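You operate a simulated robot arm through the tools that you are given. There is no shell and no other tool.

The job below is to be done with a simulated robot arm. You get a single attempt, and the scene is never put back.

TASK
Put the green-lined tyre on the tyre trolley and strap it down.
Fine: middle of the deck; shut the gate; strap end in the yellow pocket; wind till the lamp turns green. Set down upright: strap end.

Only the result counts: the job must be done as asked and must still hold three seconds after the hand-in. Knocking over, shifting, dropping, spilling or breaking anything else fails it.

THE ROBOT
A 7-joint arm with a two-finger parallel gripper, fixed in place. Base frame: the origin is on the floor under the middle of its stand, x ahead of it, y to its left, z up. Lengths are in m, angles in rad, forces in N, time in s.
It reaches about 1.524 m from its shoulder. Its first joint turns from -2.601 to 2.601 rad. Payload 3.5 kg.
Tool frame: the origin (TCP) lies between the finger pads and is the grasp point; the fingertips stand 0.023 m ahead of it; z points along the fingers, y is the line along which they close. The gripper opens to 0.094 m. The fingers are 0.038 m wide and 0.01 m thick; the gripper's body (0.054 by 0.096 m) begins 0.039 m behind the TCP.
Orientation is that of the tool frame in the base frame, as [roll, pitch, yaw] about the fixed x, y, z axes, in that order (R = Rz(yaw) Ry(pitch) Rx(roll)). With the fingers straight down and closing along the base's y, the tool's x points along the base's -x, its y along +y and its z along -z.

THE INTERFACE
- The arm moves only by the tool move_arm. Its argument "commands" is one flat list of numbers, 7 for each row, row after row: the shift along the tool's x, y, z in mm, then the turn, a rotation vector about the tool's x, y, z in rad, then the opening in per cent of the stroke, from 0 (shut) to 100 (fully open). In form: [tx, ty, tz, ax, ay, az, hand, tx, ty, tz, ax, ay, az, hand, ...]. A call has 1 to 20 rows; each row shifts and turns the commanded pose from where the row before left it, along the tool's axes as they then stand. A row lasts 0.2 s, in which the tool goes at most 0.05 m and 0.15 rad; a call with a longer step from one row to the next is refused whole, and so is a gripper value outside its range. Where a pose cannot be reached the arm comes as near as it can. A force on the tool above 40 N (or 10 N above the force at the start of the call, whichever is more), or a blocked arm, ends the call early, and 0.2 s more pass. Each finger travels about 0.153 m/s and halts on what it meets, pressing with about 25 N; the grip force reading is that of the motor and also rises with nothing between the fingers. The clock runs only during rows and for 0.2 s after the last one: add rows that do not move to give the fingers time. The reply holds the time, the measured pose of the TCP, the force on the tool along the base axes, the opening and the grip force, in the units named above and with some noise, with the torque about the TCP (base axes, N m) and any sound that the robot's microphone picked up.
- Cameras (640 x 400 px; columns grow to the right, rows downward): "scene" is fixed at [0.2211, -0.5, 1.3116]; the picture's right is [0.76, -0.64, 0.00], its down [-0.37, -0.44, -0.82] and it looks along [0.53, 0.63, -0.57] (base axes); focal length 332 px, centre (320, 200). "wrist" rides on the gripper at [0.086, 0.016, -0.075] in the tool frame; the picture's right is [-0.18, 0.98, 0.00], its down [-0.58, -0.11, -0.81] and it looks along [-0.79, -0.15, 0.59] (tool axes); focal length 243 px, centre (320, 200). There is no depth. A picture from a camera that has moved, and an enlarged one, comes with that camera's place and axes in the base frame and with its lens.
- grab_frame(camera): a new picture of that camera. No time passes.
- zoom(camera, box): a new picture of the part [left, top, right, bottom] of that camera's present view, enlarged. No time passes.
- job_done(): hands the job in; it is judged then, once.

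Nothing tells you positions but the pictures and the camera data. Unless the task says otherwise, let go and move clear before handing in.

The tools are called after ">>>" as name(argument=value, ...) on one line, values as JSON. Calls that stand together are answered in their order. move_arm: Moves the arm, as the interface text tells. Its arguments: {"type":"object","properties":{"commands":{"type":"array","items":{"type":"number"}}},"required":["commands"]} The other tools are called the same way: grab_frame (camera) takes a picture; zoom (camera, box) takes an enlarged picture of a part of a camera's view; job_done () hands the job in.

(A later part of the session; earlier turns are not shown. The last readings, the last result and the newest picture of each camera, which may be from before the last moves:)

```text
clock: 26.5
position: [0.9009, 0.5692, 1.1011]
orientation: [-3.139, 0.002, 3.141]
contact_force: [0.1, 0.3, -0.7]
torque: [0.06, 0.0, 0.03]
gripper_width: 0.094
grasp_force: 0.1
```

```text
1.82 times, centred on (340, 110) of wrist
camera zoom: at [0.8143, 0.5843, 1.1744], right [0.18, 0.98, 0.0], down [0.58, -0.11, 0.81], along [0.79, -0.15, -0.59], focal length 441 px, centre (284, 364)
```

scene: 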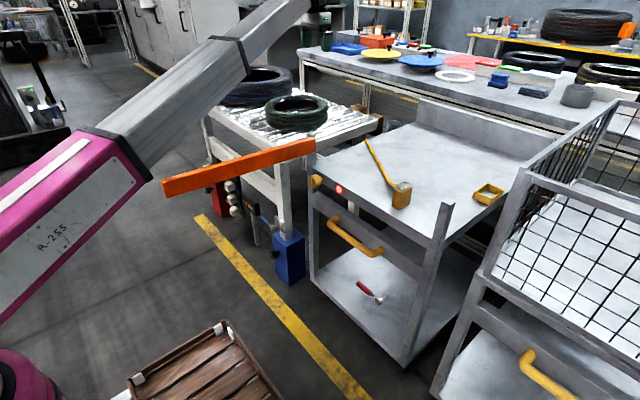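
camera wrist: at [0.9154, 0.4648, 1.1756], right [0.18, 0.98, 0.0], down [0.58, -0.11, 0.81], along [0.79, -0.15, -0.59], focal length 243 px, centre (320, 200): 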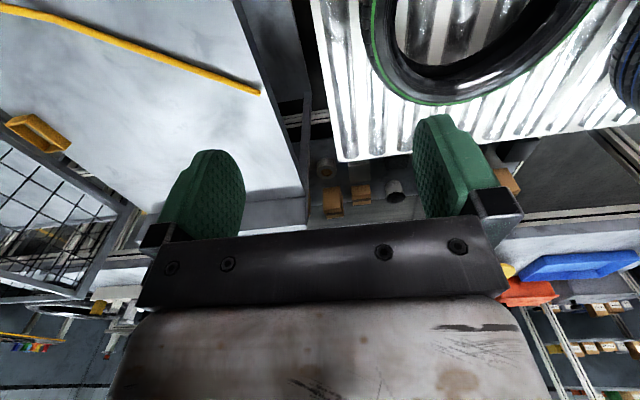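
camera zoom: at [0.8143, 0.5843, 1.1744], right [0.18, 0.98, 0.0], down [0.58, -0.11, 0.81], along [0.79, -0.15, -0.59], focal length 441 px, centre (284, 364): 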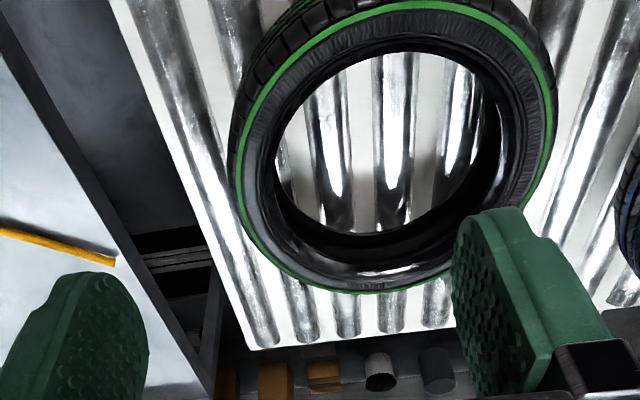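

The tyre centre refines to about (1.038, 0.634) with wall mid-radius about 0.112. I'll grip the wall on its -y side at (1.038, 0.522), first hovering at z=0.93.

>>> move_arm(commands=[-22.8, -7.9, 20, 0, 0, 0, 100, -22.8, -7.9, 20, 0, 0, 0, 100, -22.8, -7.9, 25, 0, 0, 0, 100, -22.8, -7.9, 30, 0, 0, 0, 100, -22.8, -7.9, 35, 0, 0, 0, 100, -22.8, -7.9, 35, 0, 0, 0, 100])

>>> grab_frame(camera="wrist")

>>> zoom(camera="scene", box=[220, 50, 400, 160])

```text
clock: 27.9
position: [1.0381, 0.5201, 0.9379]
orientation: [-3.141, 0.001, -3.141]
contact_force: [0.1, 0.6, -0.1]
torque: [-0.03, 0.0, -0.03]
gripper_width: 0.0938
grasp_force: 0.0
```

```text
taken
camera wrist: at [0.9515, 0.5359, 1.011], right [0.18, 0.98, 0.0], down [0.58, -0.11, 0.81], along [0.79, -0.15, -0.59], focal length 243 px, centre (320, 200)
```

wrist: 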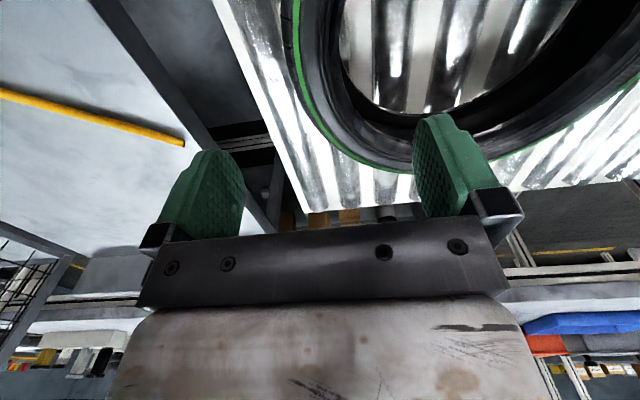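

```text
3.56 times, centred on (310, 105) of scene
camera zoom: at [0.2211, -0.5, 1.3116], right [0.76, -0.64, 0.0], down [-0.37, -0.44, -0.82], along [0.53, 0.63, -0.57], focal length 1179 px, centre (356, 538)
```

zoom: 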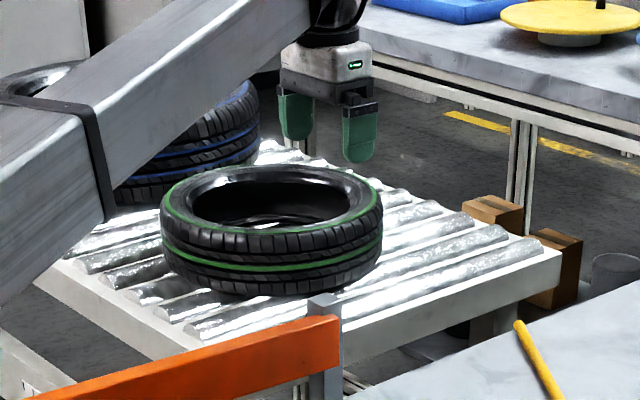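

The wall is centred between the finger planes. I descend in steps with the fingers fully open.

>>> move_arm(commands=[0, 1, 25, 0, 0, 0, 100, 0, 0, 25, 0, 0, 0, 100, 0, 0, 25, 0, 0, 0, 100, 0, 0, 20, 0, 0, 0, 100, 0, 0, 15, 0, 0, 0, 100, 0, 0, 8, 0, 0, 0, 100, 0, 0, 4, 0, 0, 0, 100])

>>> grab_frame(camera="wrist")

>>> zoom(camera="scene", box=[220, 50, 400, 160])

```text
clock: 29.5
position: [1.039, 0.5214, 0.8145]
orientation: [-3.141, 0.001, -3.139]
contact_force: [0.1, 1.2, 0.4]
torque: [-0.01, -0.03, 0.0]
gripper_width: 0.094
grasp_force: 0.0
```

```text
taken
camera wrist: at [0.9518, 0.5373, 0.8883], right [0.18, 0.98, 0.0], down [0.58, -0.11, 0.81], along [0.79, -0.15, -0.59], focal length 243 px, centre (320, 200)
```

wrist: 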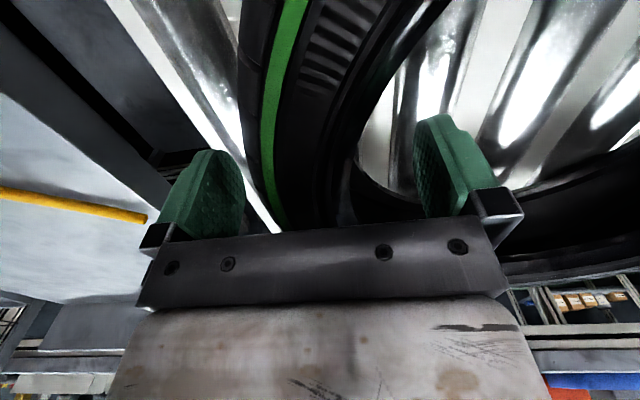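

```text
3.56 times, centred on (310, 105) of scene
camera zoom: at [0.2211, -0.5, 1.3116], right [0.76, -0.64, 0.0], down [-0.37, -0.44, -0.82], along [0.53, 0.63, -0.57], focal length 1179 px, centre (356, 538)
```

zoom: 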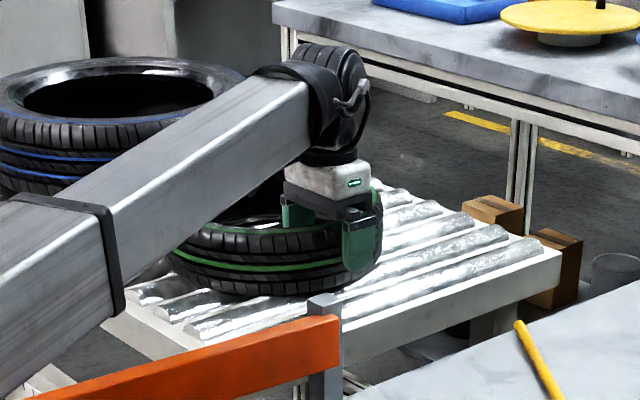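

The fingers straddle the wall. I go 4 mm lower and close.

>>> move_arm(commands=[0, 0, 4, 0, 0, 0, 100, 0, 0, 0, 0, 0, 0, 60, 0, 0, 0, 0, 0, 0, 30, 0, 0, 0, 0, 0, 0, 10, 0, 0, 0, 0, 0, 0, 0])

>>> grab_frame(camera="wrist")

>>> zoom(camera="scene", box=[220, 50, 400, 160])

```text
clock: 30.7
position: [1.0388, 0.5208, 0.8105]
orientation: [-3.139, 0.003, -3.14]
contact_force: [1.1, -8.1, 1.0]
torque: [0.5, -0.42, -0.46]
gripper_width: 0.0418
grasp_force: 25.3
```

```text
taken
camera wrist: at [0.952, 0.5371, 0.8846], right [0.18, 0.98, 0.0], down [0.58, -0.11, 0.81], along [0.79, -0.15, -0.59], focal length 243 px, centre (320, 200)
```

wrist: 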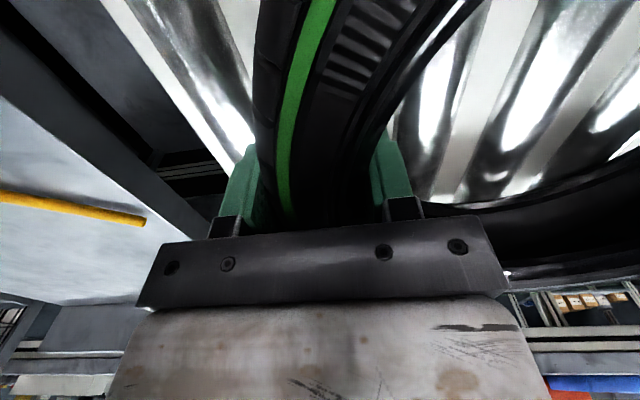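

```text
3.56 times, centred on (310, 105) of scene
camera zoom: at [0.2211, -0.5, 1.3116], right [0.76, -0.64, 0.0], down [-0.37, -0.44, -0.82], along [0.53, 0.63, -0.57], focal length 1179 px, centre (356, 538)
```

zoom: 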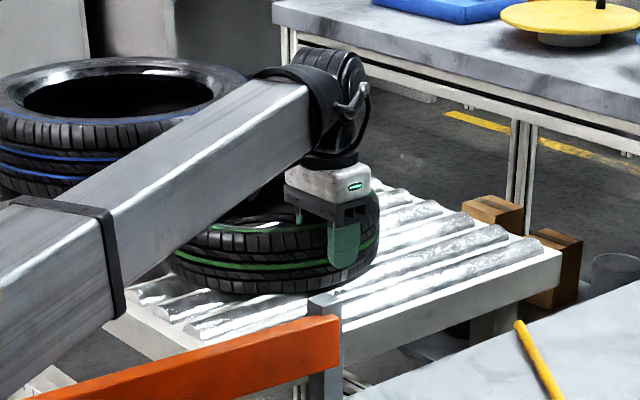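

Gripped the wall (0.042 m). I lift slowly and watch for droop.

>>> move_arm(commands=[0, 0, -5, 0, 0, 0, 0, 0, 0, -5, 0, 0, 0, 0, 0, 0, -10, 0, 0, 0, 0, 0, 0, -10, 0, 0, 0, 0])

>>> grab_frame(camera="wrist")

>>> zoom(camera="scene", box=[220, 50, 400, 160])

```text
clock: 31.7
position: [1.0391, 0.5217, 0.8391]
orientation: [-3.14, 0.0, -3.14]
contact_force: [-0.5, -0.6, -10.9]
torque: [-1.22, -0.01, -0.01]
gripper_width: 0.0417
grasp_force: 24.5
```

```text
taken
camera wrist: at [0.9517, 0.5376, 0.9134], right [0.18, 0.98, 0.0], down [0.58, -0.11, 0.81], along [0.79, -0.15, -0.59], focal length 243 px, centre (320, 200)
```

wrist: 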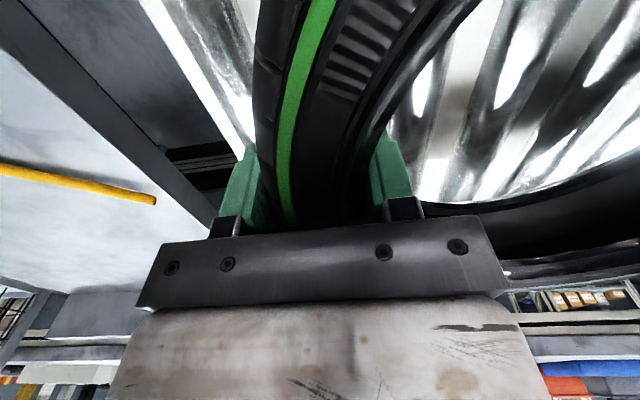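

```text
3.56 times, centred on (310, 105) of scene
camera zoom: at [0.2211, -0.5, 1.3116], right [0.76, -0.64, 0.0], down [-0.37, -0.44, -0.82], along [0.53, 0.63, -0.57], focal length 1179 px, centre (356, 538)
```

zoom: 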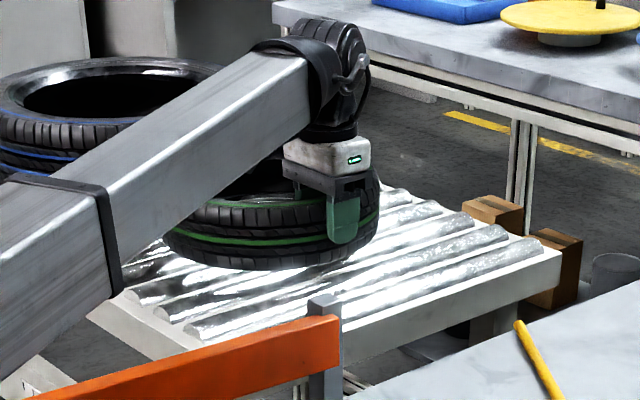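

The tyre is held level, about 1.1 kg, with the torque matching its centre 0.112 m away in +y. I lift it to travel height smoothly.

>>> move_arm(commands=[0, 0, -12, 0, 0, 0, 0, 0, 0, -15, 0, 0, 0, 0, 0, 0, -18, 0, 0, 0, 0, 0, 0, -20, 0, 0, 0, 0, 0, 0, -20, 0, 0, 0, 0, 0, 0, -20, 0, 0, 0, 0, 0, 0, -20, 0, 0, 0, 0, 0, 0, -20, 0, 0, 0, 0, 0, 0, -20, 0, 0, 0, 0, 0, 0, -15, 0, 0, 0, 0, 0, 0, -8, 0, 0, 0, 0])

>>> grab_frame(camera="scene")

>>> grab_frame(camera="wrist")

```text
clock: 34.1
position: [1.0383, 0.5211, 1.0295]
orientation: [-3.138, -0.001, -3.14]
contact_force: [-0.1, -0.5, -11.6]
torque: [-1.22, -0.01, -0.01]
gripper_width: 0.0418
grasp_force: 25.1
```

```text
taken
```

scene: 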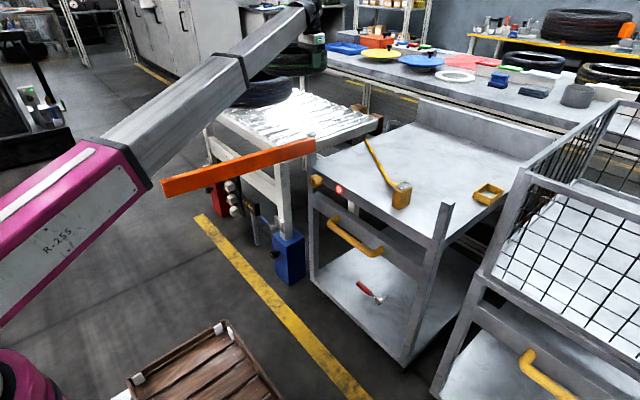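

```text
taken
camera wrist: at [0.9513, 0.5366, 1.1025], right [0.18, 0.98, 0.0], down [0.58, -0.11, 0.81], along [0.79, -0.15, -0.59], focal length 243 px, centre (320, 200)
```

wrist: 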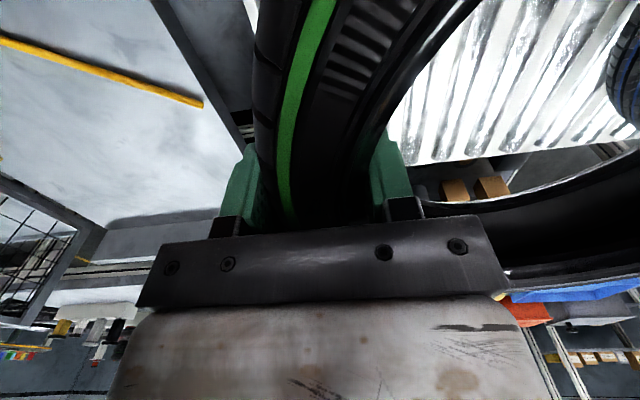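

Tyre centre sits at TCP + (0, 0.111). I carry it over toward the trolley at this height in a smooth ramp.

>>> move_arm(commands=[-1.9, -10, 0, 0, 0, 0, 0, -3.4, -18, 0, 0, 0, 0, 0, -4.7, -25, 0, 0, 0, 0, 0, -5.3, -28, 0, 0, 0, 0, 0, -5.3, -28, 0, 0, 0, 0, 0, -5.3, -28, 0, 0, 0, 0, 0, -5.3, -28, 0, 0, 0, 0, 0, -5.3, -28, 0, 0, 0, 0, 0, -5.3, -28, 0, 0, 0, 0, 0, -5.3, -28, 0, 0, 0, 0, 0, -5.3, -28, 0, 0, 0, 0, 0, -5.3, -28, 0, 0, 0, 0, 0, -5.3, -28, 0, 0, 0, 0, 0, -4.5, -24, 0, 0, 0, 0, 0, -2.5, -13, 0, 0, 0, 0, 0])

>>> grab_frame(camera="scene")

>>> grab_frame(camera="wrist")

```text
clock: 37.3
position: [1.1101, 0.1523, 1.0285]
orientation: [-3.139, 0.003, -3.14]
contact_force: [-0.7, 0.8, -10.7]
torque: [-1.25, -0.05, 0.03]
gripper_width: 0.042
grasp_force: 24.8
```

```text
taken
```

scene: 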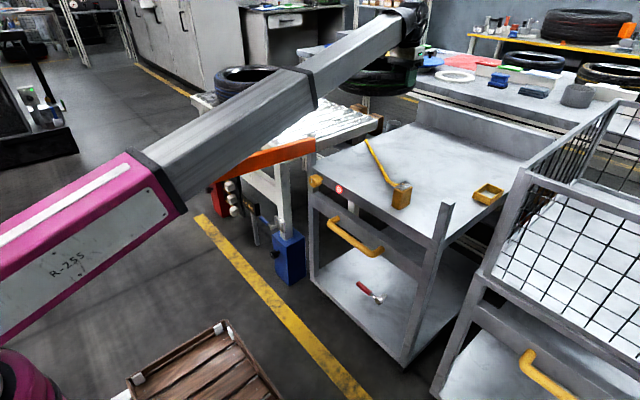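

```text
taken
camera wrist: at [1.0229, 0.1674, 1.1026], right [0.18, 0.98, 0.0], down [0.58, -0.11, 0.81], along [0.79, -0.15, -0.59], focal length 243 px, centre (320, 200)
```

wrist: 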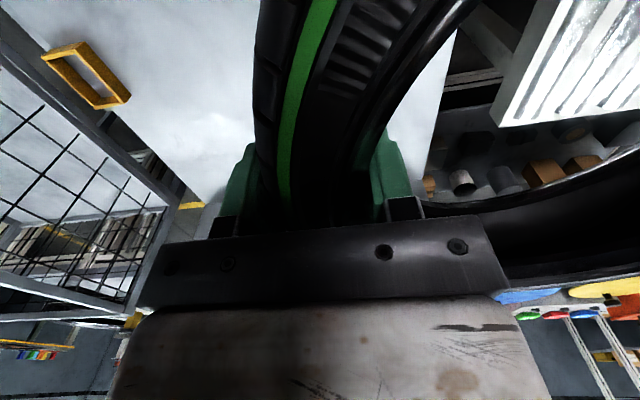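

Held steady. I continue to over the deck middle.

>>> move_arm(commands=[-1.7, -10, 0, 0, 0, 0, 0, -3, -18, 0, 0, 0, 0, 0, -4.2, -25, 0, 0, 0, 0, 0, -4.7, -28, 0, 0, 0, 0, 0, -4.7, -28, 0, 0, 0, 0, 0, -4.7, -28, 0, 0, 0, 0, 0, -4.7, -28, 0, 0, 0, 0, 0, -4.0, -24, 0, 0, 0, 0, 0, -2.7, -16, 0, 0, 0, 0, 0, -1.6, -9, 0, 0, 0, 0, 0, 0, 0, 0, 0, 0, 0, 0])

>>> grab_frame(camera="scene")

>>> grab_frame(camera="wrist")

```text
clock: 39.7
position: [1.1454, -0.0628, 1.0286]
orientation: [-3.14, 0.001, 3.141]
contact_force: [0.4, -0.7, -11.7]
torque: [-1.24, -0.02, -0.04]
gripper_width: 0.0419
grasp_force: 24.8
```

```text
taken
```

scene: 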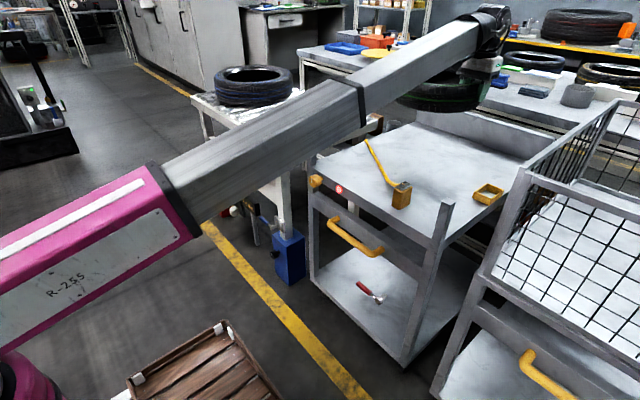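

```text
taken
camera wrist: at [1.0586, -0.0463, 1.1028], right [0.18, 0.98, 0.0], down [0.58, -0.11, 0.81], along [0.79, -0.15, -0.59], focal length 243 px, centre (320, 200)
```

wrist: 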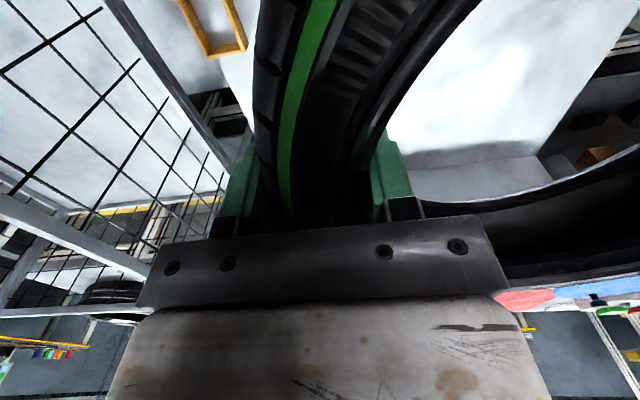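

Now above the deck middle. I lower to about 5 cm above the deck and check.

>>> move_arm(commands=[0, 0, 12, 0, 0, 0, 0, 0, 0, 18, 0, 0, 0, 0, 0, 0, 22, 0, 0, 0, 0, 0, 0, 22, 0, 0, 0, 0, 0, 0, 22, 0, 0, 0, 0, 0, 0, 22, 0, 0, 0, 0, 0, 0, 20, 0, 0, 0, 0, 0, 0, 15, 0, 0, 0, 0, 0, 0, 10, 0, 0, 0, 0, 0, 0, 0, 0, 0, 0, 0])

>>> zoom(camera="scene", box=[300, 70, 560, 230])

>>> grab_frame(camera="wrist")

```text
clock: 41.9
position: [1.1461, -0.0632, 0.866]
orientation: [-3.14, 0.002, -3.139]
contact_force: [-0.8, 0.1, -9.7]
torque: [-1.24, 0.02, -0.01]
gripper_width: 0.0419
grasp_force: 24.6
```

```text
2.46 times, centred on (430, 150) of scene
camera zoom: at [0.2211, -0.5, 1.3116], right [0.76, -0.64, 0.0], down [-0.37, -0.44, -0.82], along [0.53, 0.63, -0.57], focal length 816 px, centre (49, 323)
```

zoom: 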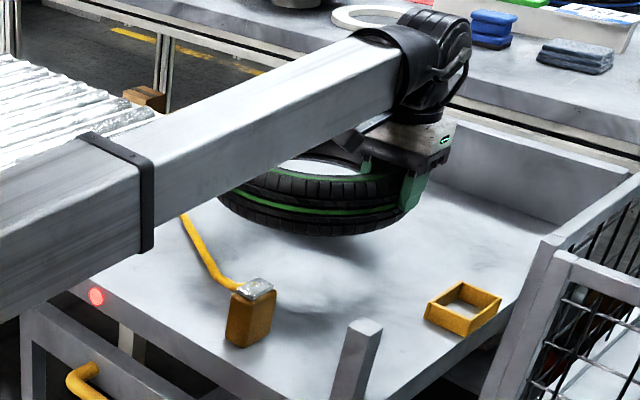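

```text
taken
camera wrist: at [1.0584, -0.0468, 0.9409], right [0.18, 0.98, 0.0], down [0.58, -0.11, 0.81], along [0.79, -0.15, -0.59], focal length 243 px, centre (320, 200)
```

wrist: 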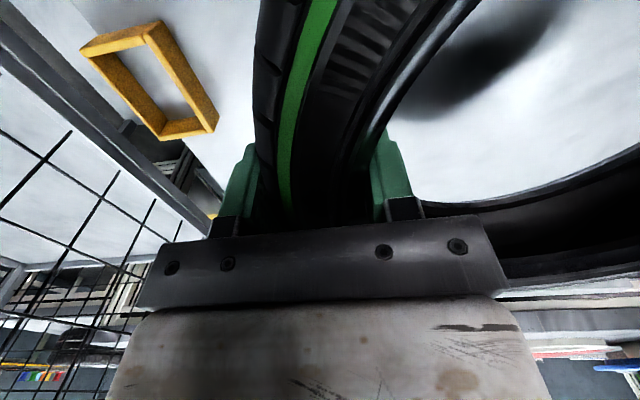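

Clear of strap and block. I zoom on the pocket and deck edges once more to refine the x of the middle.

>>> zoom(camera="wrist", box=[60, 0, 240, 150])

>>> zoom(camera="scene", box=[440, 100, 580, 200])

```text
2.67 times, centred on (150, 75) of wrist
camera zoom: at [1.0584, -0.0468, 0.9409], right [0.18, 0.98, 0.0], down [0.58, -0.11, 0.81], along [0.79, -0.15, -0.59], focal length 647 px, centre (773, 533)
```

zoom: 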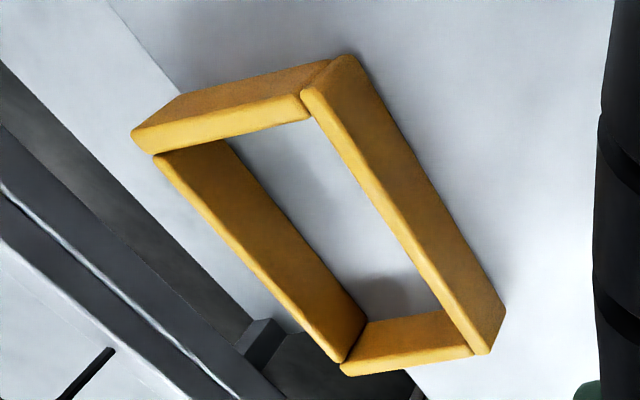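

```text
4.00 times, centred on (510, 150) of scene
camera zoom: at [0.2211, -0.5, 1.3116], right [0.76, -0.64, 0.0], down [-0.37, -0.44, -0.82], along [0.53, 0.63, -0.57], focal length 1327 px, centre (-440, 400)
```

zoom: 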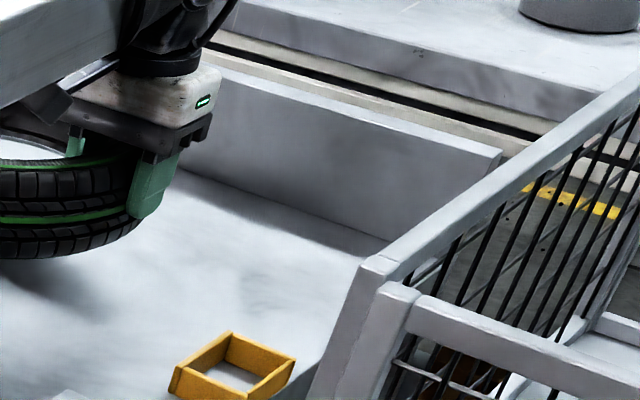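

Pocket interior centre refined to (1.135, -0.187). The tyre centre at (1.145, 0.048) is a good middle. Lowering gently.

>>> move_arm(commands=[0, 0, 10, 0, 0, 0, 0, 0, 0, 15, 0, 0, 0, 0, 0, 0, 15, 0, 0, 0, 0, 0, 0, 12, 0, 0, 0, 0, 0, 0, 8, 0, 0, 0, 0, 0, 0, 4, 0, 0, 0, 0, 0, 0, 2, 0, 0, 0, 0])

>>> zoom(camera="scene", box=[300, 70, 560, 230])

```text
clock: 43.5
position: [1.1468, -0.0629, 0.799]
orientation: [-3.14, 0.0, -3.141]
contact_force: [-0.4, -0.5, -10.4]
torque: [-1.24, -0.01, 0.01]
gripper_width: 0.0416
grasp_force: 25.0
```

```text
2.46 times, centred on (430, 150) of scene
camera zoom: at [0.2211, -0.5, 1.3116], right [0.76, -0.64, 0.0], down [-0.37, -0.44, -0.82], along [0.53, 0.63, -0.57], focal length 816 px, centre (49, 323)
```

zoom: 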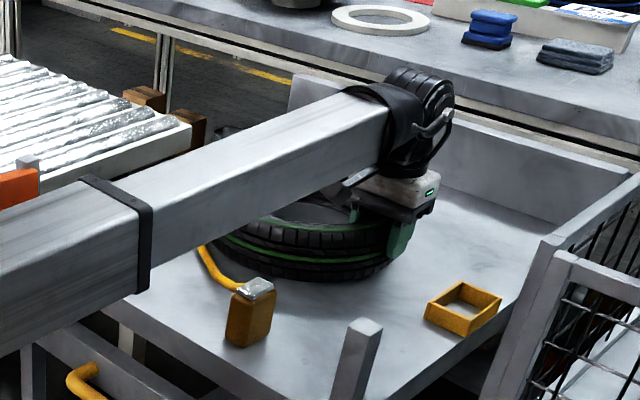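

Still hanging freely; I continue down in 2 mm steps until contact.

>>> move_arm(commands=[0, 0, 2, 0, 0, 0, 0, 0, 0, 2, 0, 0, 0, 0, 0, 0, 0, 0, 0, 0, 0])

```text
clock: 44.3
position: [1.146, -0.0633, 0.7951]
orientation: [3.141, 0.001, -3.14]
contact_force: [-0.1, 0.9, -11.2]
torque: [-1.23, -0.01, 0.0]
gripper_width: 0.0417
grasp_force: 25.2
```

>>> move_arm(commands=[0, 0, 2, 0, 0, 0, 0, 0, 0, 2, 0, 0, 0, 0, 0, 0, 0, 0, 0, 0, 0])

>>> zoom(camera="scene", box=[340, 100, 520, 210])

```text
clock: 45.1
position: [1.1461, -0.0629, 0.7924]
orientation: [-3.14, 0.001, -3.141]
contact_force: [-0.5, -2.7, -4.8]
torque: [0.17, -0.13, 0.12]
gripper_width: 0.042
grasp_force: 24.7
```

```text
3.56 times, centred on (430, 155) of scene
camera zoom: at [0.2211, -0.5, 1.3116], right [0.76, -0.64, 0.0], down [-0.37, -0.44, -0.82], along [0.53, 0.63, -0.57], focal length 1179 px, centre (-71, 360)
```

zoom: 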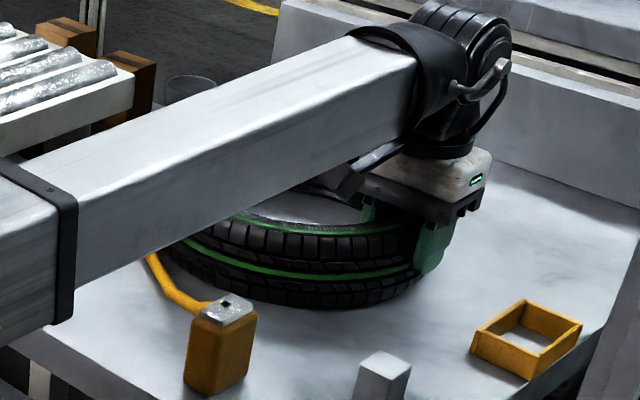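

First contact felt at z≈0.793. One or two mm more to seat it, then release.

>>> move_arm(commands=[0, 0, 1, 0, 0, 0, 0, 0, 0, 1, 0, 0, 0, 0, 0, 0, 0, 0, 0, 0, 0])

```text
clock: 45.9
position: [1.1464, -0.0625, 0.7916]
orientation: [-3.138, 0.002, -3.14]
contact_force: [-0.2, -8.2, 4.7]
torque: [0.83, -0.1, 0.22]
gripper_width: 0.0413
grasp_force: 24.3
```

Seated. I open the fingers fully and check before rising.

>>> move_arm(commands=[0, 0, 0, 0, 0, 0, 55, 0, 0, 0, 0, 0, 0, 80, 0, 0, 0, 0, 0, 0, 100, 0, 0, 0, 0, 0, 0, 100])

>>> grab_frame(camera="wrist")

>>> zoom(camera="scene", box=[340, 100, 520, 210])

```text
clock: 46.9
position: [1.1465, -0.0617, 0.7881]
orientation: [-3.139, 0.0, -3.14]
contact_force: [0.2, 0.0, 0.1]
torque: [-0.01, -0.02, 0.0]
gripper_width: 0.0941
grasp_force: 0.1
```

```text
taken
camera wrist: at [1.0587, -0.0462, 0.8641], right [0.18, 0.98, 0.0], down [0.58, -0.11, 0.81], along [0.79, -0.15, -0.59], focal length 243 px, centre (320, 200)
```

wrist: 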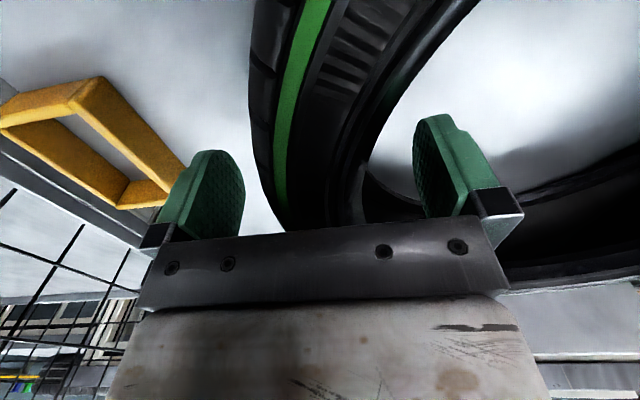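

```text
3.56 times, centred on (430, 155) of scene
camera zoom: at [0.2211, -0.5, 1.3116], right [0.76, -0.64, 0.0], down [-0.37, -0.44, -0.82], along [0.53, 0.63, -0.57], focal length 1179 px, centre (-71, 360)
```

zoom: 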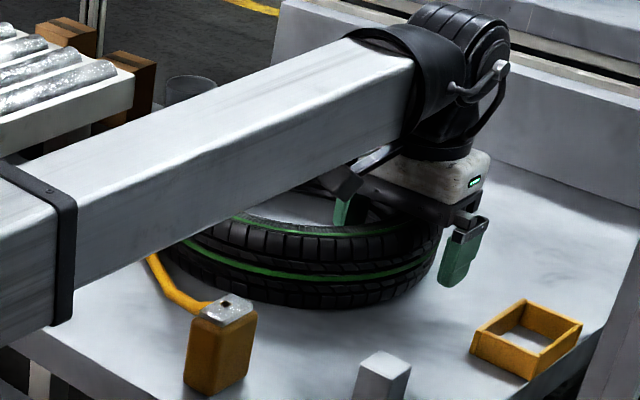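

The tyre rests flat. I rise straight up, then step back to look.

>>> move_arm(commands=[0, 0, -12, 0, 0, 0, 100, 0, 0, -20, 0, 0, 0, 100, 0, 0, -25, 0, 0, 0, 100, 0, 0, -35, 0, 0, 0, 100, 0, 0, -40, 0, 0, 0, 100, 0, 0, -40, 0, 0, 0, 100, 0, 0, -40, 0, 0, 0, 100, 0, 0, -40, 0, 0, 0, 100, 30, 0, -20, 0, 0, 0, 100, 35, 0, 0, 0, 0, 0, 100, 40, 0, 0, 0, 0, 0, 100, 40, 0, 0, 0, 0, 0, 100, 40, 0, 0, 0, 0, 0, 100, 30, 0, 0, 0, 0, 0, 100])

>>> grab_frame(camera="wrist")

>>> grab_frame(camera="scene")

```text
clock: 49.9
position: [0.9292, -0.0616, 1.0609]
orientation: [-3.14, 0.001, -3.138]
contact_force: [0.2, 0.8, -0.2]
torque: [-0.03, -0.03, 0.01]
gripper_width: 0.0941
grasp_force: 0.0
```

```text
taken
camera wrist: at [0.8428, -0.0457, 1.1352], right [0.18, 0.98, 0.0], down [0.58, -0.11, 0.81], along [0.79, -0.15, -0.59], focal length 243 px, centre (320, 200)
```

wrist: 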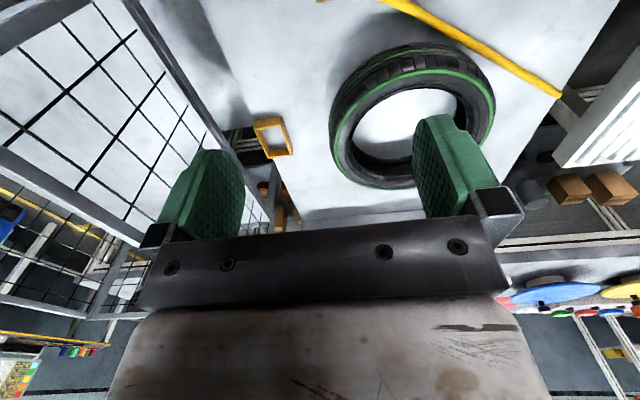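

```text
taken
```

scene: 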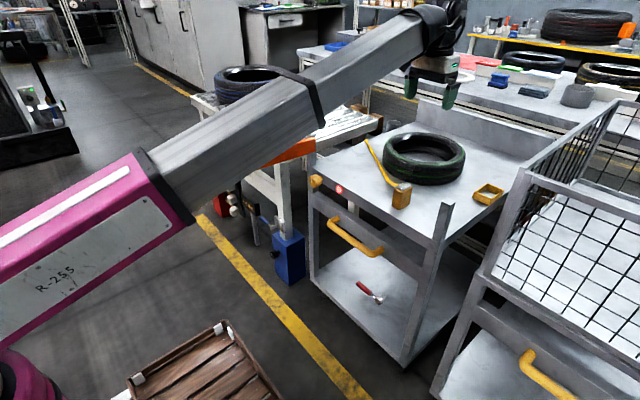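

The tyre is on the deck. Zooming to verify centring.

>>> zoom(camera="wrist", box=[240, 0, 600, 230])

>>> zoom(camera="scene", box=[300, 90, 540, 240])

```text
1.74 times, centred on (420, 115) of wrist
camera zoom: at [0.8428, -0.0457, 1.1352], right [0.18, 0.98, 0.0], down [0.58, -0.11, 0.81], along [0.79, -0.15, -0.59], focal length 422 px, centre (146, 348)
```

zoom: 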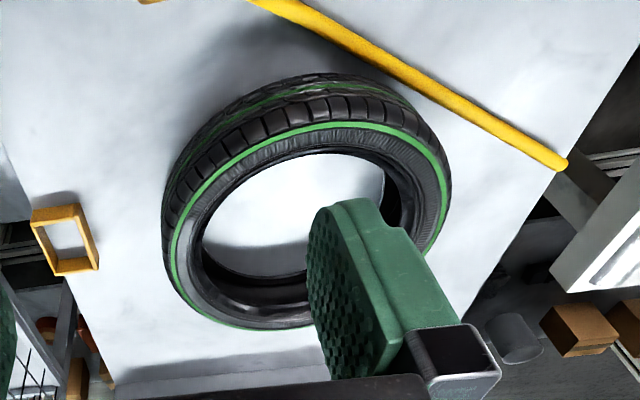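

```text
2.67 times, centred on (420, 165) of scene
camera zoom: at [0.2211, -0.5, 1.3116], right [0.76, -0.64, 0.0], down [-0.37, -0.44, -0.82], along [0.53, 0.63, -0.57], focal length 884 px, centre (53, 293)
```

zoom: 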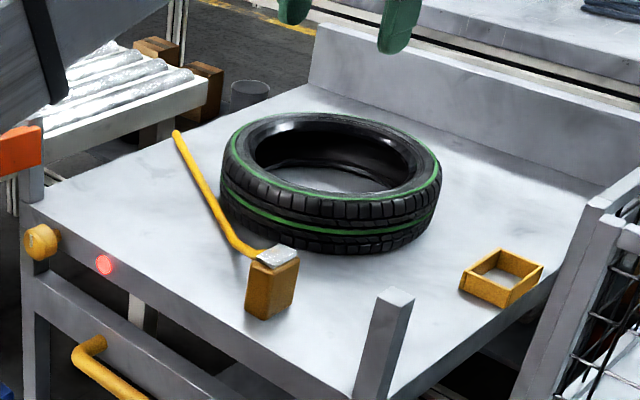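

The tyre sits at about (1.14, 0.05), well centred. Now back to the strap end: rotate the tool and hover above it.

>>> move_arm(commands=[0, 0, 0, 0, 0, 0.1428, 100, 0, 0, 0, 0, 0, 0.1428, 100, 0, 0, 0, 0, 0, 0.1428, 100, 0, 0, 0, 0, 0, 0.1428, 100, 0, 0, 0, 0, 0, 0.1428, 100, 0, 0, 0, 0, 0, 0.1428, 100, 0, 0, 0, 0, 0, 0.1428, 100, 0, 0, 0, 0, 0, 0.1428, 100, 0, 0, 0, 0, 0, 0.1428, 100, 0, 0, 0, 0, 0, 0.1428, 100, 0, 0, 0, 0, 0, 0.1428, 100, 6, -12, 20, 0, 0, 0, 100, 5, -12, 30, 0, 0, 0, 100, 0, 0, 35, 0, 0, 0, 100, 0, 0, 35, 0, 0, 0, 100])

>>> grab_frame(camera="wrist")

>>> zoom(camera="scene", box=[300, 90, 540, 240])

```text
clock: 53.1
position: [0.9079, -0.0522, 0.9437]
orientation: [3.14, -0.001, 1.574]
contact_force: [-0.5, 0.4, 0.4]
torque: [0.03, 0.02, -0.01]
gripper_width: 0.0939
grasp_force: 0.1
```

```text
taken
camera wrist: at [0.9227, 0.0347, 1.0175], right [0.98, -0.18, 0.0], down [-0.11, -0.58, 0.81], along [-0.15, -0.79, -0.59], focal length 243 px, centre (320, 200)
```

wrist: 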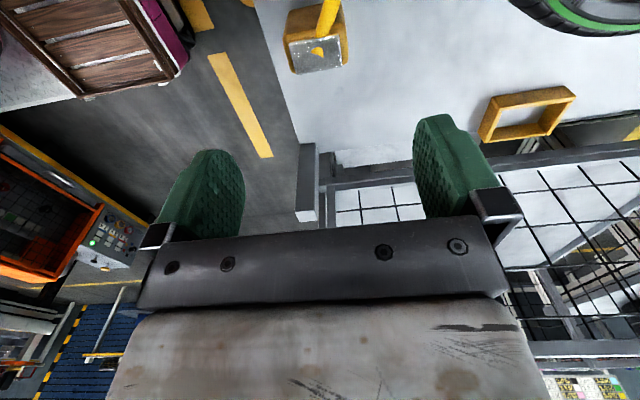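

```text
2.67 times, centred on (420, 165) of scene
camera zoom: at [0.2211, -0.5, 1.3116], right [0.76, -0.64, 0.0], down [-0.37, -0.44, -0.82], along [0.53, 0.63, -0.57], focal length 884 px, centre (53, 293)
```

zoom: 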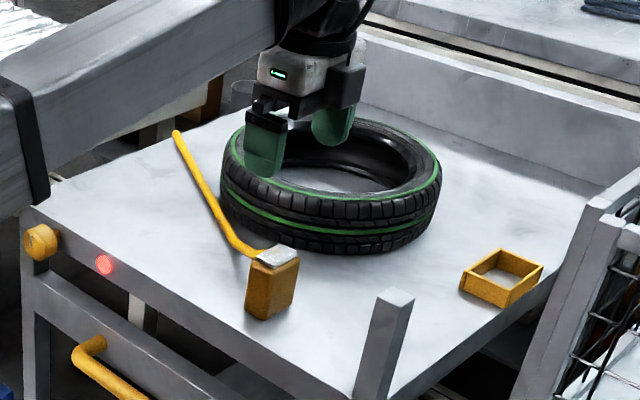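

Block at (0.9055, -0.050). I descend onto it.

>>> move_arm(commands=[2, -2.5, 30, 0, 0, 0, 100, 0, 0, 30, 0, 0, 0, 100, 0, 0, 30, 0, 0, 0, 100, 0, 0, 25, 0, 0, 0, 100, 0, 0, 18, 0, 0, 0, 100, 0, 0, 12, 0, 0, 0, 100])

>>> grab_frame(camera="wrist")

```text
clock: 54.5
position: [0.9051, -0.0486, 0.7972]
orientation: [3.14, 0.001, 1.573]
contact_force: [-0.6, 0.0, -0.2]
torque: [0.01, 0.02, -0.02]
gripper_width: 0.0939
grasp_force: 0.1
```

```text
taken
camera wrist: at [0.9191, 0.0372, 0.8714], right [0.98, -0.18, 0.0], down [-0.11, -0.58, 0.81], along [-0.15, -0.79, -0.59], focal length 243 px, centre (320, 200)
```

wrist: 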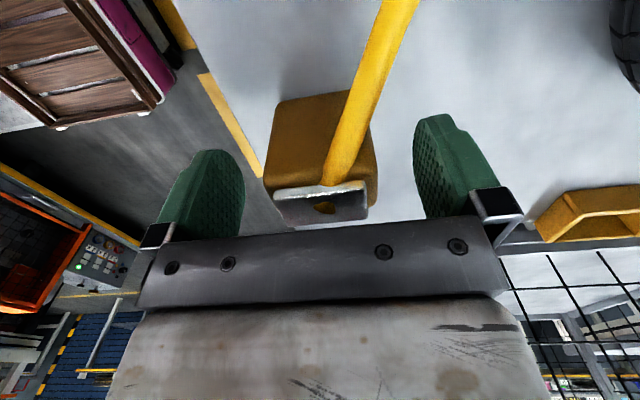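

I raise 6 mm so the fingertips will stay above the pocket rim at placement, then close.

>>> move_arm(commands=[0, 0, -6, 0, 0, 0, 100, 0, 0, 0, 0, 0, 0, 45, 0, 0, 0, 0, 0, 0, 30, 0, 0, 0, 0, 0, 0, 30])

>>> grab_frame(camera="wrist")

```text
clock: 55.5
position: [0.9033, -0.0486, 0.8045]
orientation: [3.14, 0.0, 1.573]
contact_force: [2.7, -0.5, 3.2]
torque: [-0.01, -0.02, 0.03]
gripper_width: 0.0516
grasp_force: 24.4
```

```text
taken
camera wrist: at [0.9192, 0.0372, 0.8777], right [0.98, -0.18, 0.0], down [-0.11, -0.58, 0.81], along [-0.15, -0.79, -0.59], focal length 243 px, centre (320, 200)
```

wrist: 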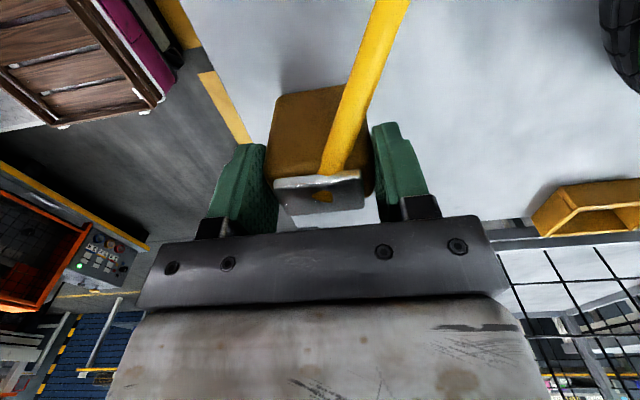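

Gripped. I lift straight up and watch the strap and forces.

>>> move_arm(commands=[0, 0, -10, 0, 0, 0, 30, 0, 0, -20, 0, 0, 0, 30, 0, 0, -25, 0, 0, 0, 30, 0, 0, -25, 0, 0, 0, 30, 0, 0, -25, 0, 0, 0, 30])

>>> zoom(camera="scene", box=[300, 70, 540, 220])

```text
clock: 56.7
position: [0.9038, -0.0501, 0.9097]
orientation: [3.141, -0.001, 1.574]
contact_force: [0.3, 0.0, -1.5]
torque: [-0.01, -0.03, 0.02]
gripper_width: 0.0515
grasp_force: 24.8
```

```text
2.67 times, centred on (420, 145) of scene
camera zoom: at [0.2211, -0.5, 1.3116], right [0.76, -0.64, 0.0], down [-0.37, -0.44, -0.82], along [0.53, 0.63, -0.57], focal length 884 px, centre (53, 347)
```

zoom: 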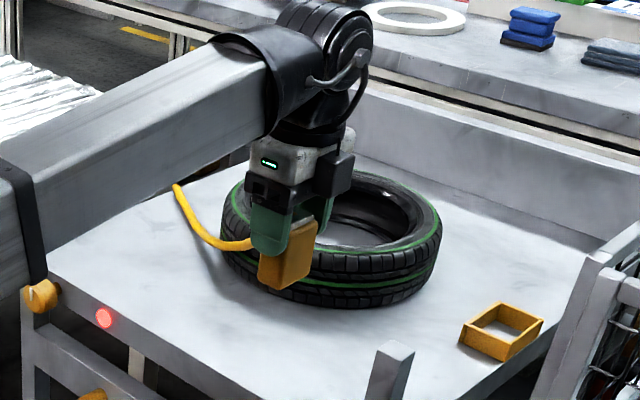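

>>> move_arm(commands=[0, 0, -25, 0, 0, 0, 30, 0, 0, -30, 0, 0, 0, 30, 0, 0, -30, 0, 0, 0, 30, 0, 0, -30, 0, 0, 0, 30, 0, 0, -25, 0, 0, 0, 30])

>>> zoom(camera="scene", box=[300, 70, 540, 220])

>>> grab_frame(camera="wrist")

```text
clock: 57.9
position: [0.9031, -0.0482, 1.0499]
orientation: [3.141, 0.0, 1.573]
contact_force: [0.3, 0.2, -0.6]
torque: [-0.02, 0.02, 0.0]
gripper_width: 0.0518
grasp_force: 25.3
```

```text
2.67 times, centred on (420, 145) of scene
camera zoom: at [0.2211, -0.5, 1.3116], right [0.76, -0.64, 0.0], down [-0.37, -0.44, -0.82], along [0.53, 0.63, -0.57], focal length 884 px, centre (53, 347)
```

zoom: 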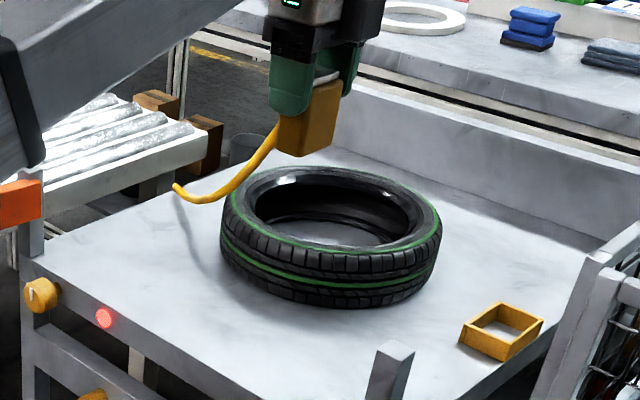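

```text
taken
camera wrist: at [0.9189, 0.0377, 1.1241], right [0.98, -0.18, 0.0], down [-0.11, -0.58, 0.81], along [-0.15, -0.79, -0.59], focal length 243 px, centre (320, 200)
```

wrist: 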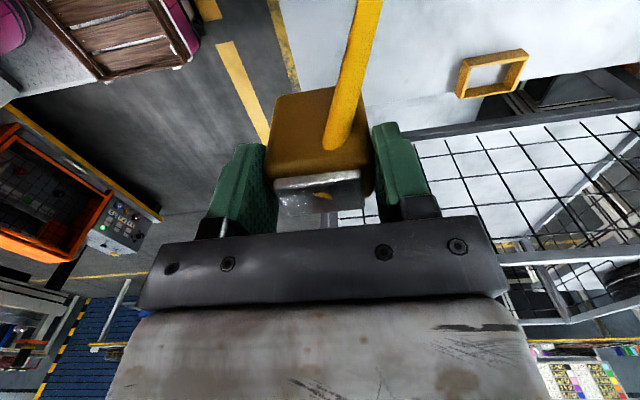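

The strap follows, sagging freely with no load. I carry the end at this height to above the pocket.

>>> move_arm(commands=[-8, 14, 0, 0, 0, 0, 30, -13, 22, 0, 0, 0, 0, 30, -16, 26, 0, 0, 0, 0, 30, -16, 26, 0, 0, 0, 0, 30, -16, 26, 0, 0, 0, 0, 30, -16, 26, 0, 0, 0, 0, 30, -16, 26, 0, 0, 0, 0, 30, -16, 26, 0, 0, 0, 0, 30, -13, 22, 0, 0, 0, 0, 30, -9, 18, 0, 0, 0, 0, 30])

>>> grab_frame(camera="wrist")

>>> grab_frame(camera="scene")

>>> zoom(camera="scene", box=[340, 30, 600, 210])

```text
clock: 60.1
position: [1.1348, -0.1887, 1.0513]
orientation: [3.14, 0.001, 1.574]
contact_force: [-0.7, -1.0, -0.8]
torque: [-0.01, 0.01, -0.01]
gripper_width: 0.052
grasp_force: 25.0
```

```text
taken
camera wrist: at [1.151, -0.1014, 1.1252], right [0.98, -0.18, 0.0], down [-0.11, -0.58, 0.81], along [-0.15, -0.79, -0.59], focal length 243 px, centre (320, 200)
```

wrist: 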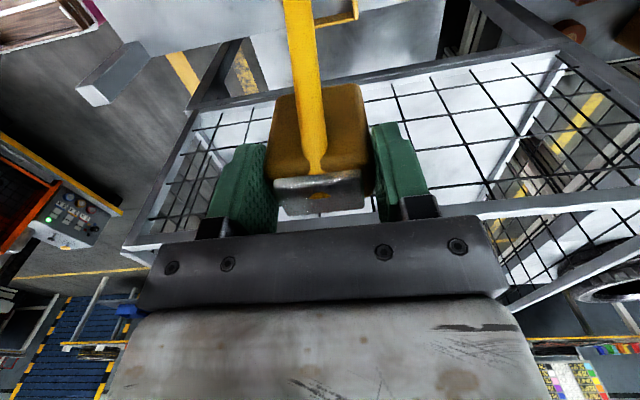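

```text
taken
```

scene: 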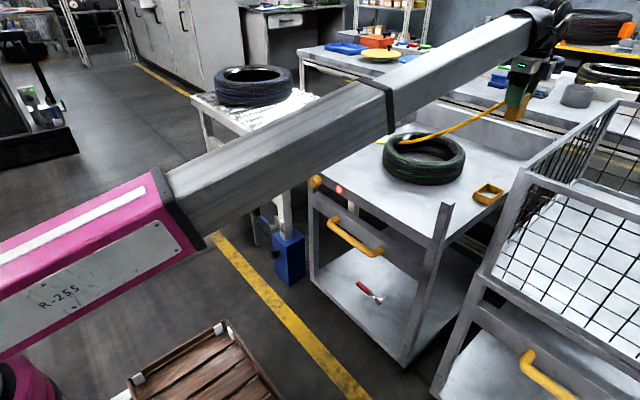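

```text
2.22 times, centred on (470, 120) of scene
camera zoom: at [0.2211, -0.5, 1.3116], right [0.76, -0.64, 0.0], down [-0.37, -0.44, -0.82], along [0.53, 0.63, -0.57], focal length 737 px, centre (-13, 378)
```

zoom: 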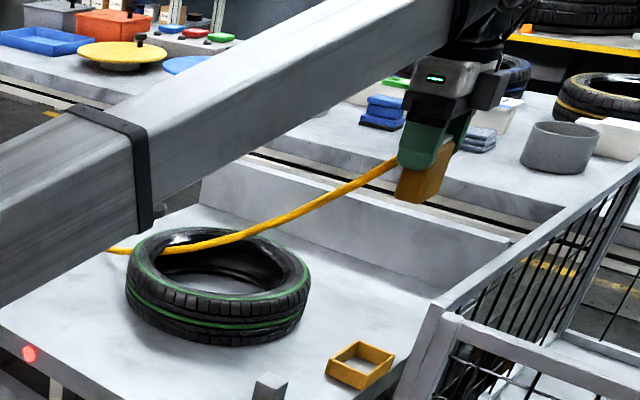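

The strap arches over the tyre and there is no load. The cage's side panel is at y≈-0.32, so clearance is fine. I lower to just above the pocket.

>>> move_arm(commands=[0, 0, 15, 0, 0, 0, 30, 0, 0, 25, 0, 0, 0, 30, 0, 0, 28, 0, 0, 0, 30, 0, 0, 28, 0, 0, 0, 30, 0, 0, 28, 0, 0, 0, 30, 0, 0, 28, 0, 0, 0, 30, 0, 0, 24, 0, 0, 0, 30, 0, 0, 16, 0, 0, 0, 30])

>>> grab_frame(camera="wrist")

>>> zoom(camera="scene", box=[400, 100, 580, 220])

```text
clock: 61.9
position: [1.1366, -0.187, 0.8542]
orientation: [3.14, 0.001, 1.572]
contact_force: [0.2, -0.3, -1.6]
torque: [0.01, 0.0, 0.0]
gripper_width: 0.0517
grasp_force: 25.0
```

```text
taken
camera wrist: at [1.152, -0.1007, 0.9292], right [0.98, -0.18, 0.0], down [-0.11, -0.58, 0.81], along [-0.15, -0.79, -0.59], focal length 243 px, centre (320, 200)
```

wrist: 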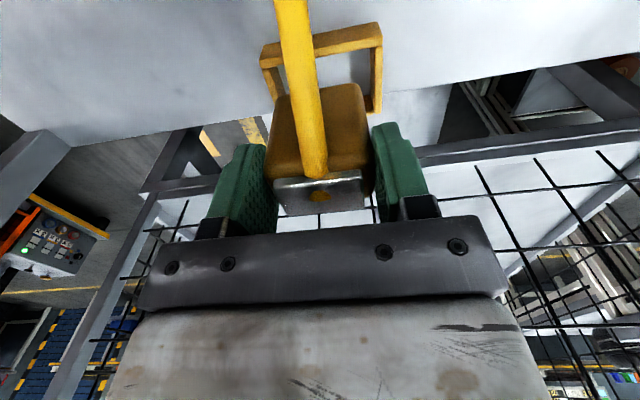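

```text
3.33 times, centred on (490, 160) of scene
camera zoom: at [0.2211, -0.5, 1.3116], right [0.76, -0.64, 0.0], down [-0.37, -0.44, -0.82], along [0.53, 0.63, -0.57], focal length 1106 px, centre (-247, 333)
```

zoom: 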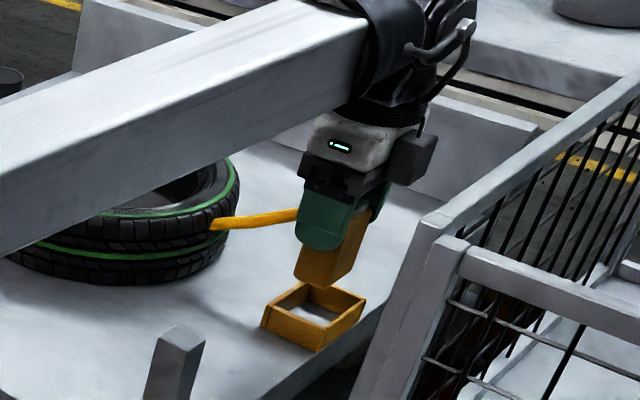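

The block is lined up over the pocket. I lower slowly into it.

>>> move_arm(commands=[-0.5, -1.5, 8, 0, 0, 0, 30, 0, 0, 8, 0, 0, 0, 30, 0, 0, 8, 0, 0, 0, 30, 0, 0, 6, 0, 0, 0, 30, 0, 0, 6, 0, 0, 0, 30])

>>> grab_frame(camera="wrist")

>>> zoom(camera="scene", box=[440, 130, 540, 210])

```text
clock: 63.1
position: [1.1352, -0.1881, 0.8195]
orientation: [3.141, 0.003, 1.573]
contact_force: [0.2, 0.5, -1.3]
torque: [-0.01, -0.01, -0.02]
gripper_width: 0.0515
grasp_force: 24.9
```

```text
taken
camera wrist: at [1.1506, -0.1022, 0.8943], right [0.98, -0.18, 0.0], down [-0.11, -0.58, 0.81], along [-0.15, -0.79, -0.59], focal length 243 px, centre (320, 200)
```

wrist: 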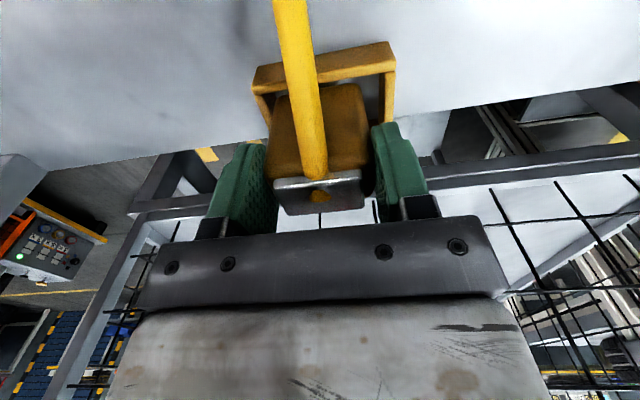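

```text
5.00 times, centred on (490, 170) of scene
camera zoom: at [0.2211, -0.5, 1.3116], right [0.76, -0.64, 0.0], down [-0.37, -0.44, -0.82], along [0.53, 0.63, -0.57], focal length 1658 px, centre (-530, 350)
```

zoom: 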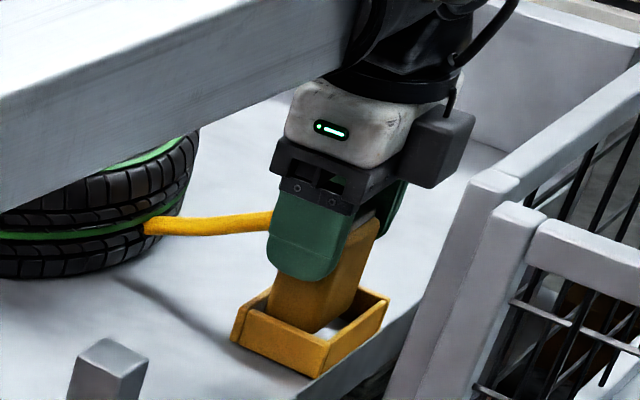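

The block is entering the pocket without contact. I nudge 2 mm in +x and lower to the floor.

>>> move_arm(commands=[0, 2, 5, 0, 0, 0, 30, 0, 0, 5, 0, 0, 0, 30, 0, 0, 4, 0, 0, 0, 30, 0, 0, 2, 0, 0, 0, 30])

>>> grab_frame(camera="wrist")

>>> zoom(camera="scene", box=[440, 130, 540, 210])

```text
clock: 64.1
position: [1.1364, -0.1879, 0.805]
orientation: [3.139, 0.001, 1.572]
contact_force: [0.6, 0.0, -1.6]
torque: [0.03, 0.0, 0.01]
gripper_width: 0.0516
grasp_force: 24.7
```

```text
taken
camera wrist: at [1.1523, -0.1022, 0.8789], right [0.98, -0.18, 0.0], down [-0.11, -0.58, 0.81], along [-0.15, -0.79, -0.59], focal length 243 px, centre (320, 200)
```

wrist: 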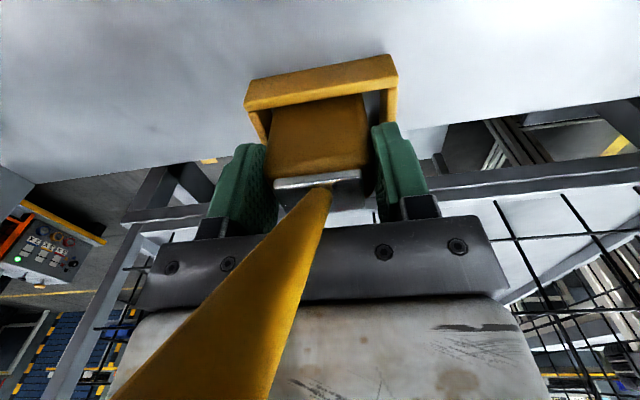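

```text
5.00 times, centred on (490, 170) of scene
camera zoom: at [0.2211, -0.5, 1.3116], right [0.76, -0.64, 0.0], down [-0.37, -0.44, -0.82], along [0.53, 0.63, -0.57], focal length 1658 px, centre (-530, 350)
```

zoom: 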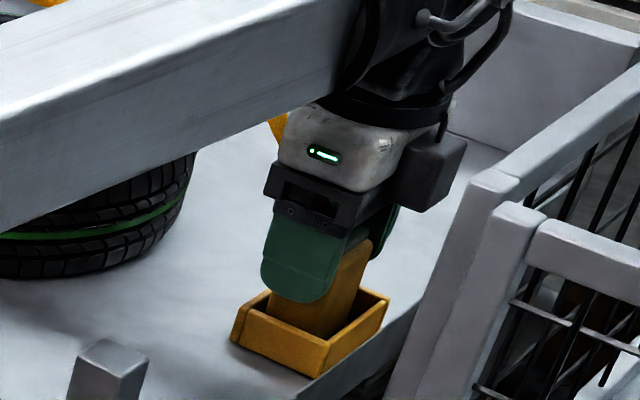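

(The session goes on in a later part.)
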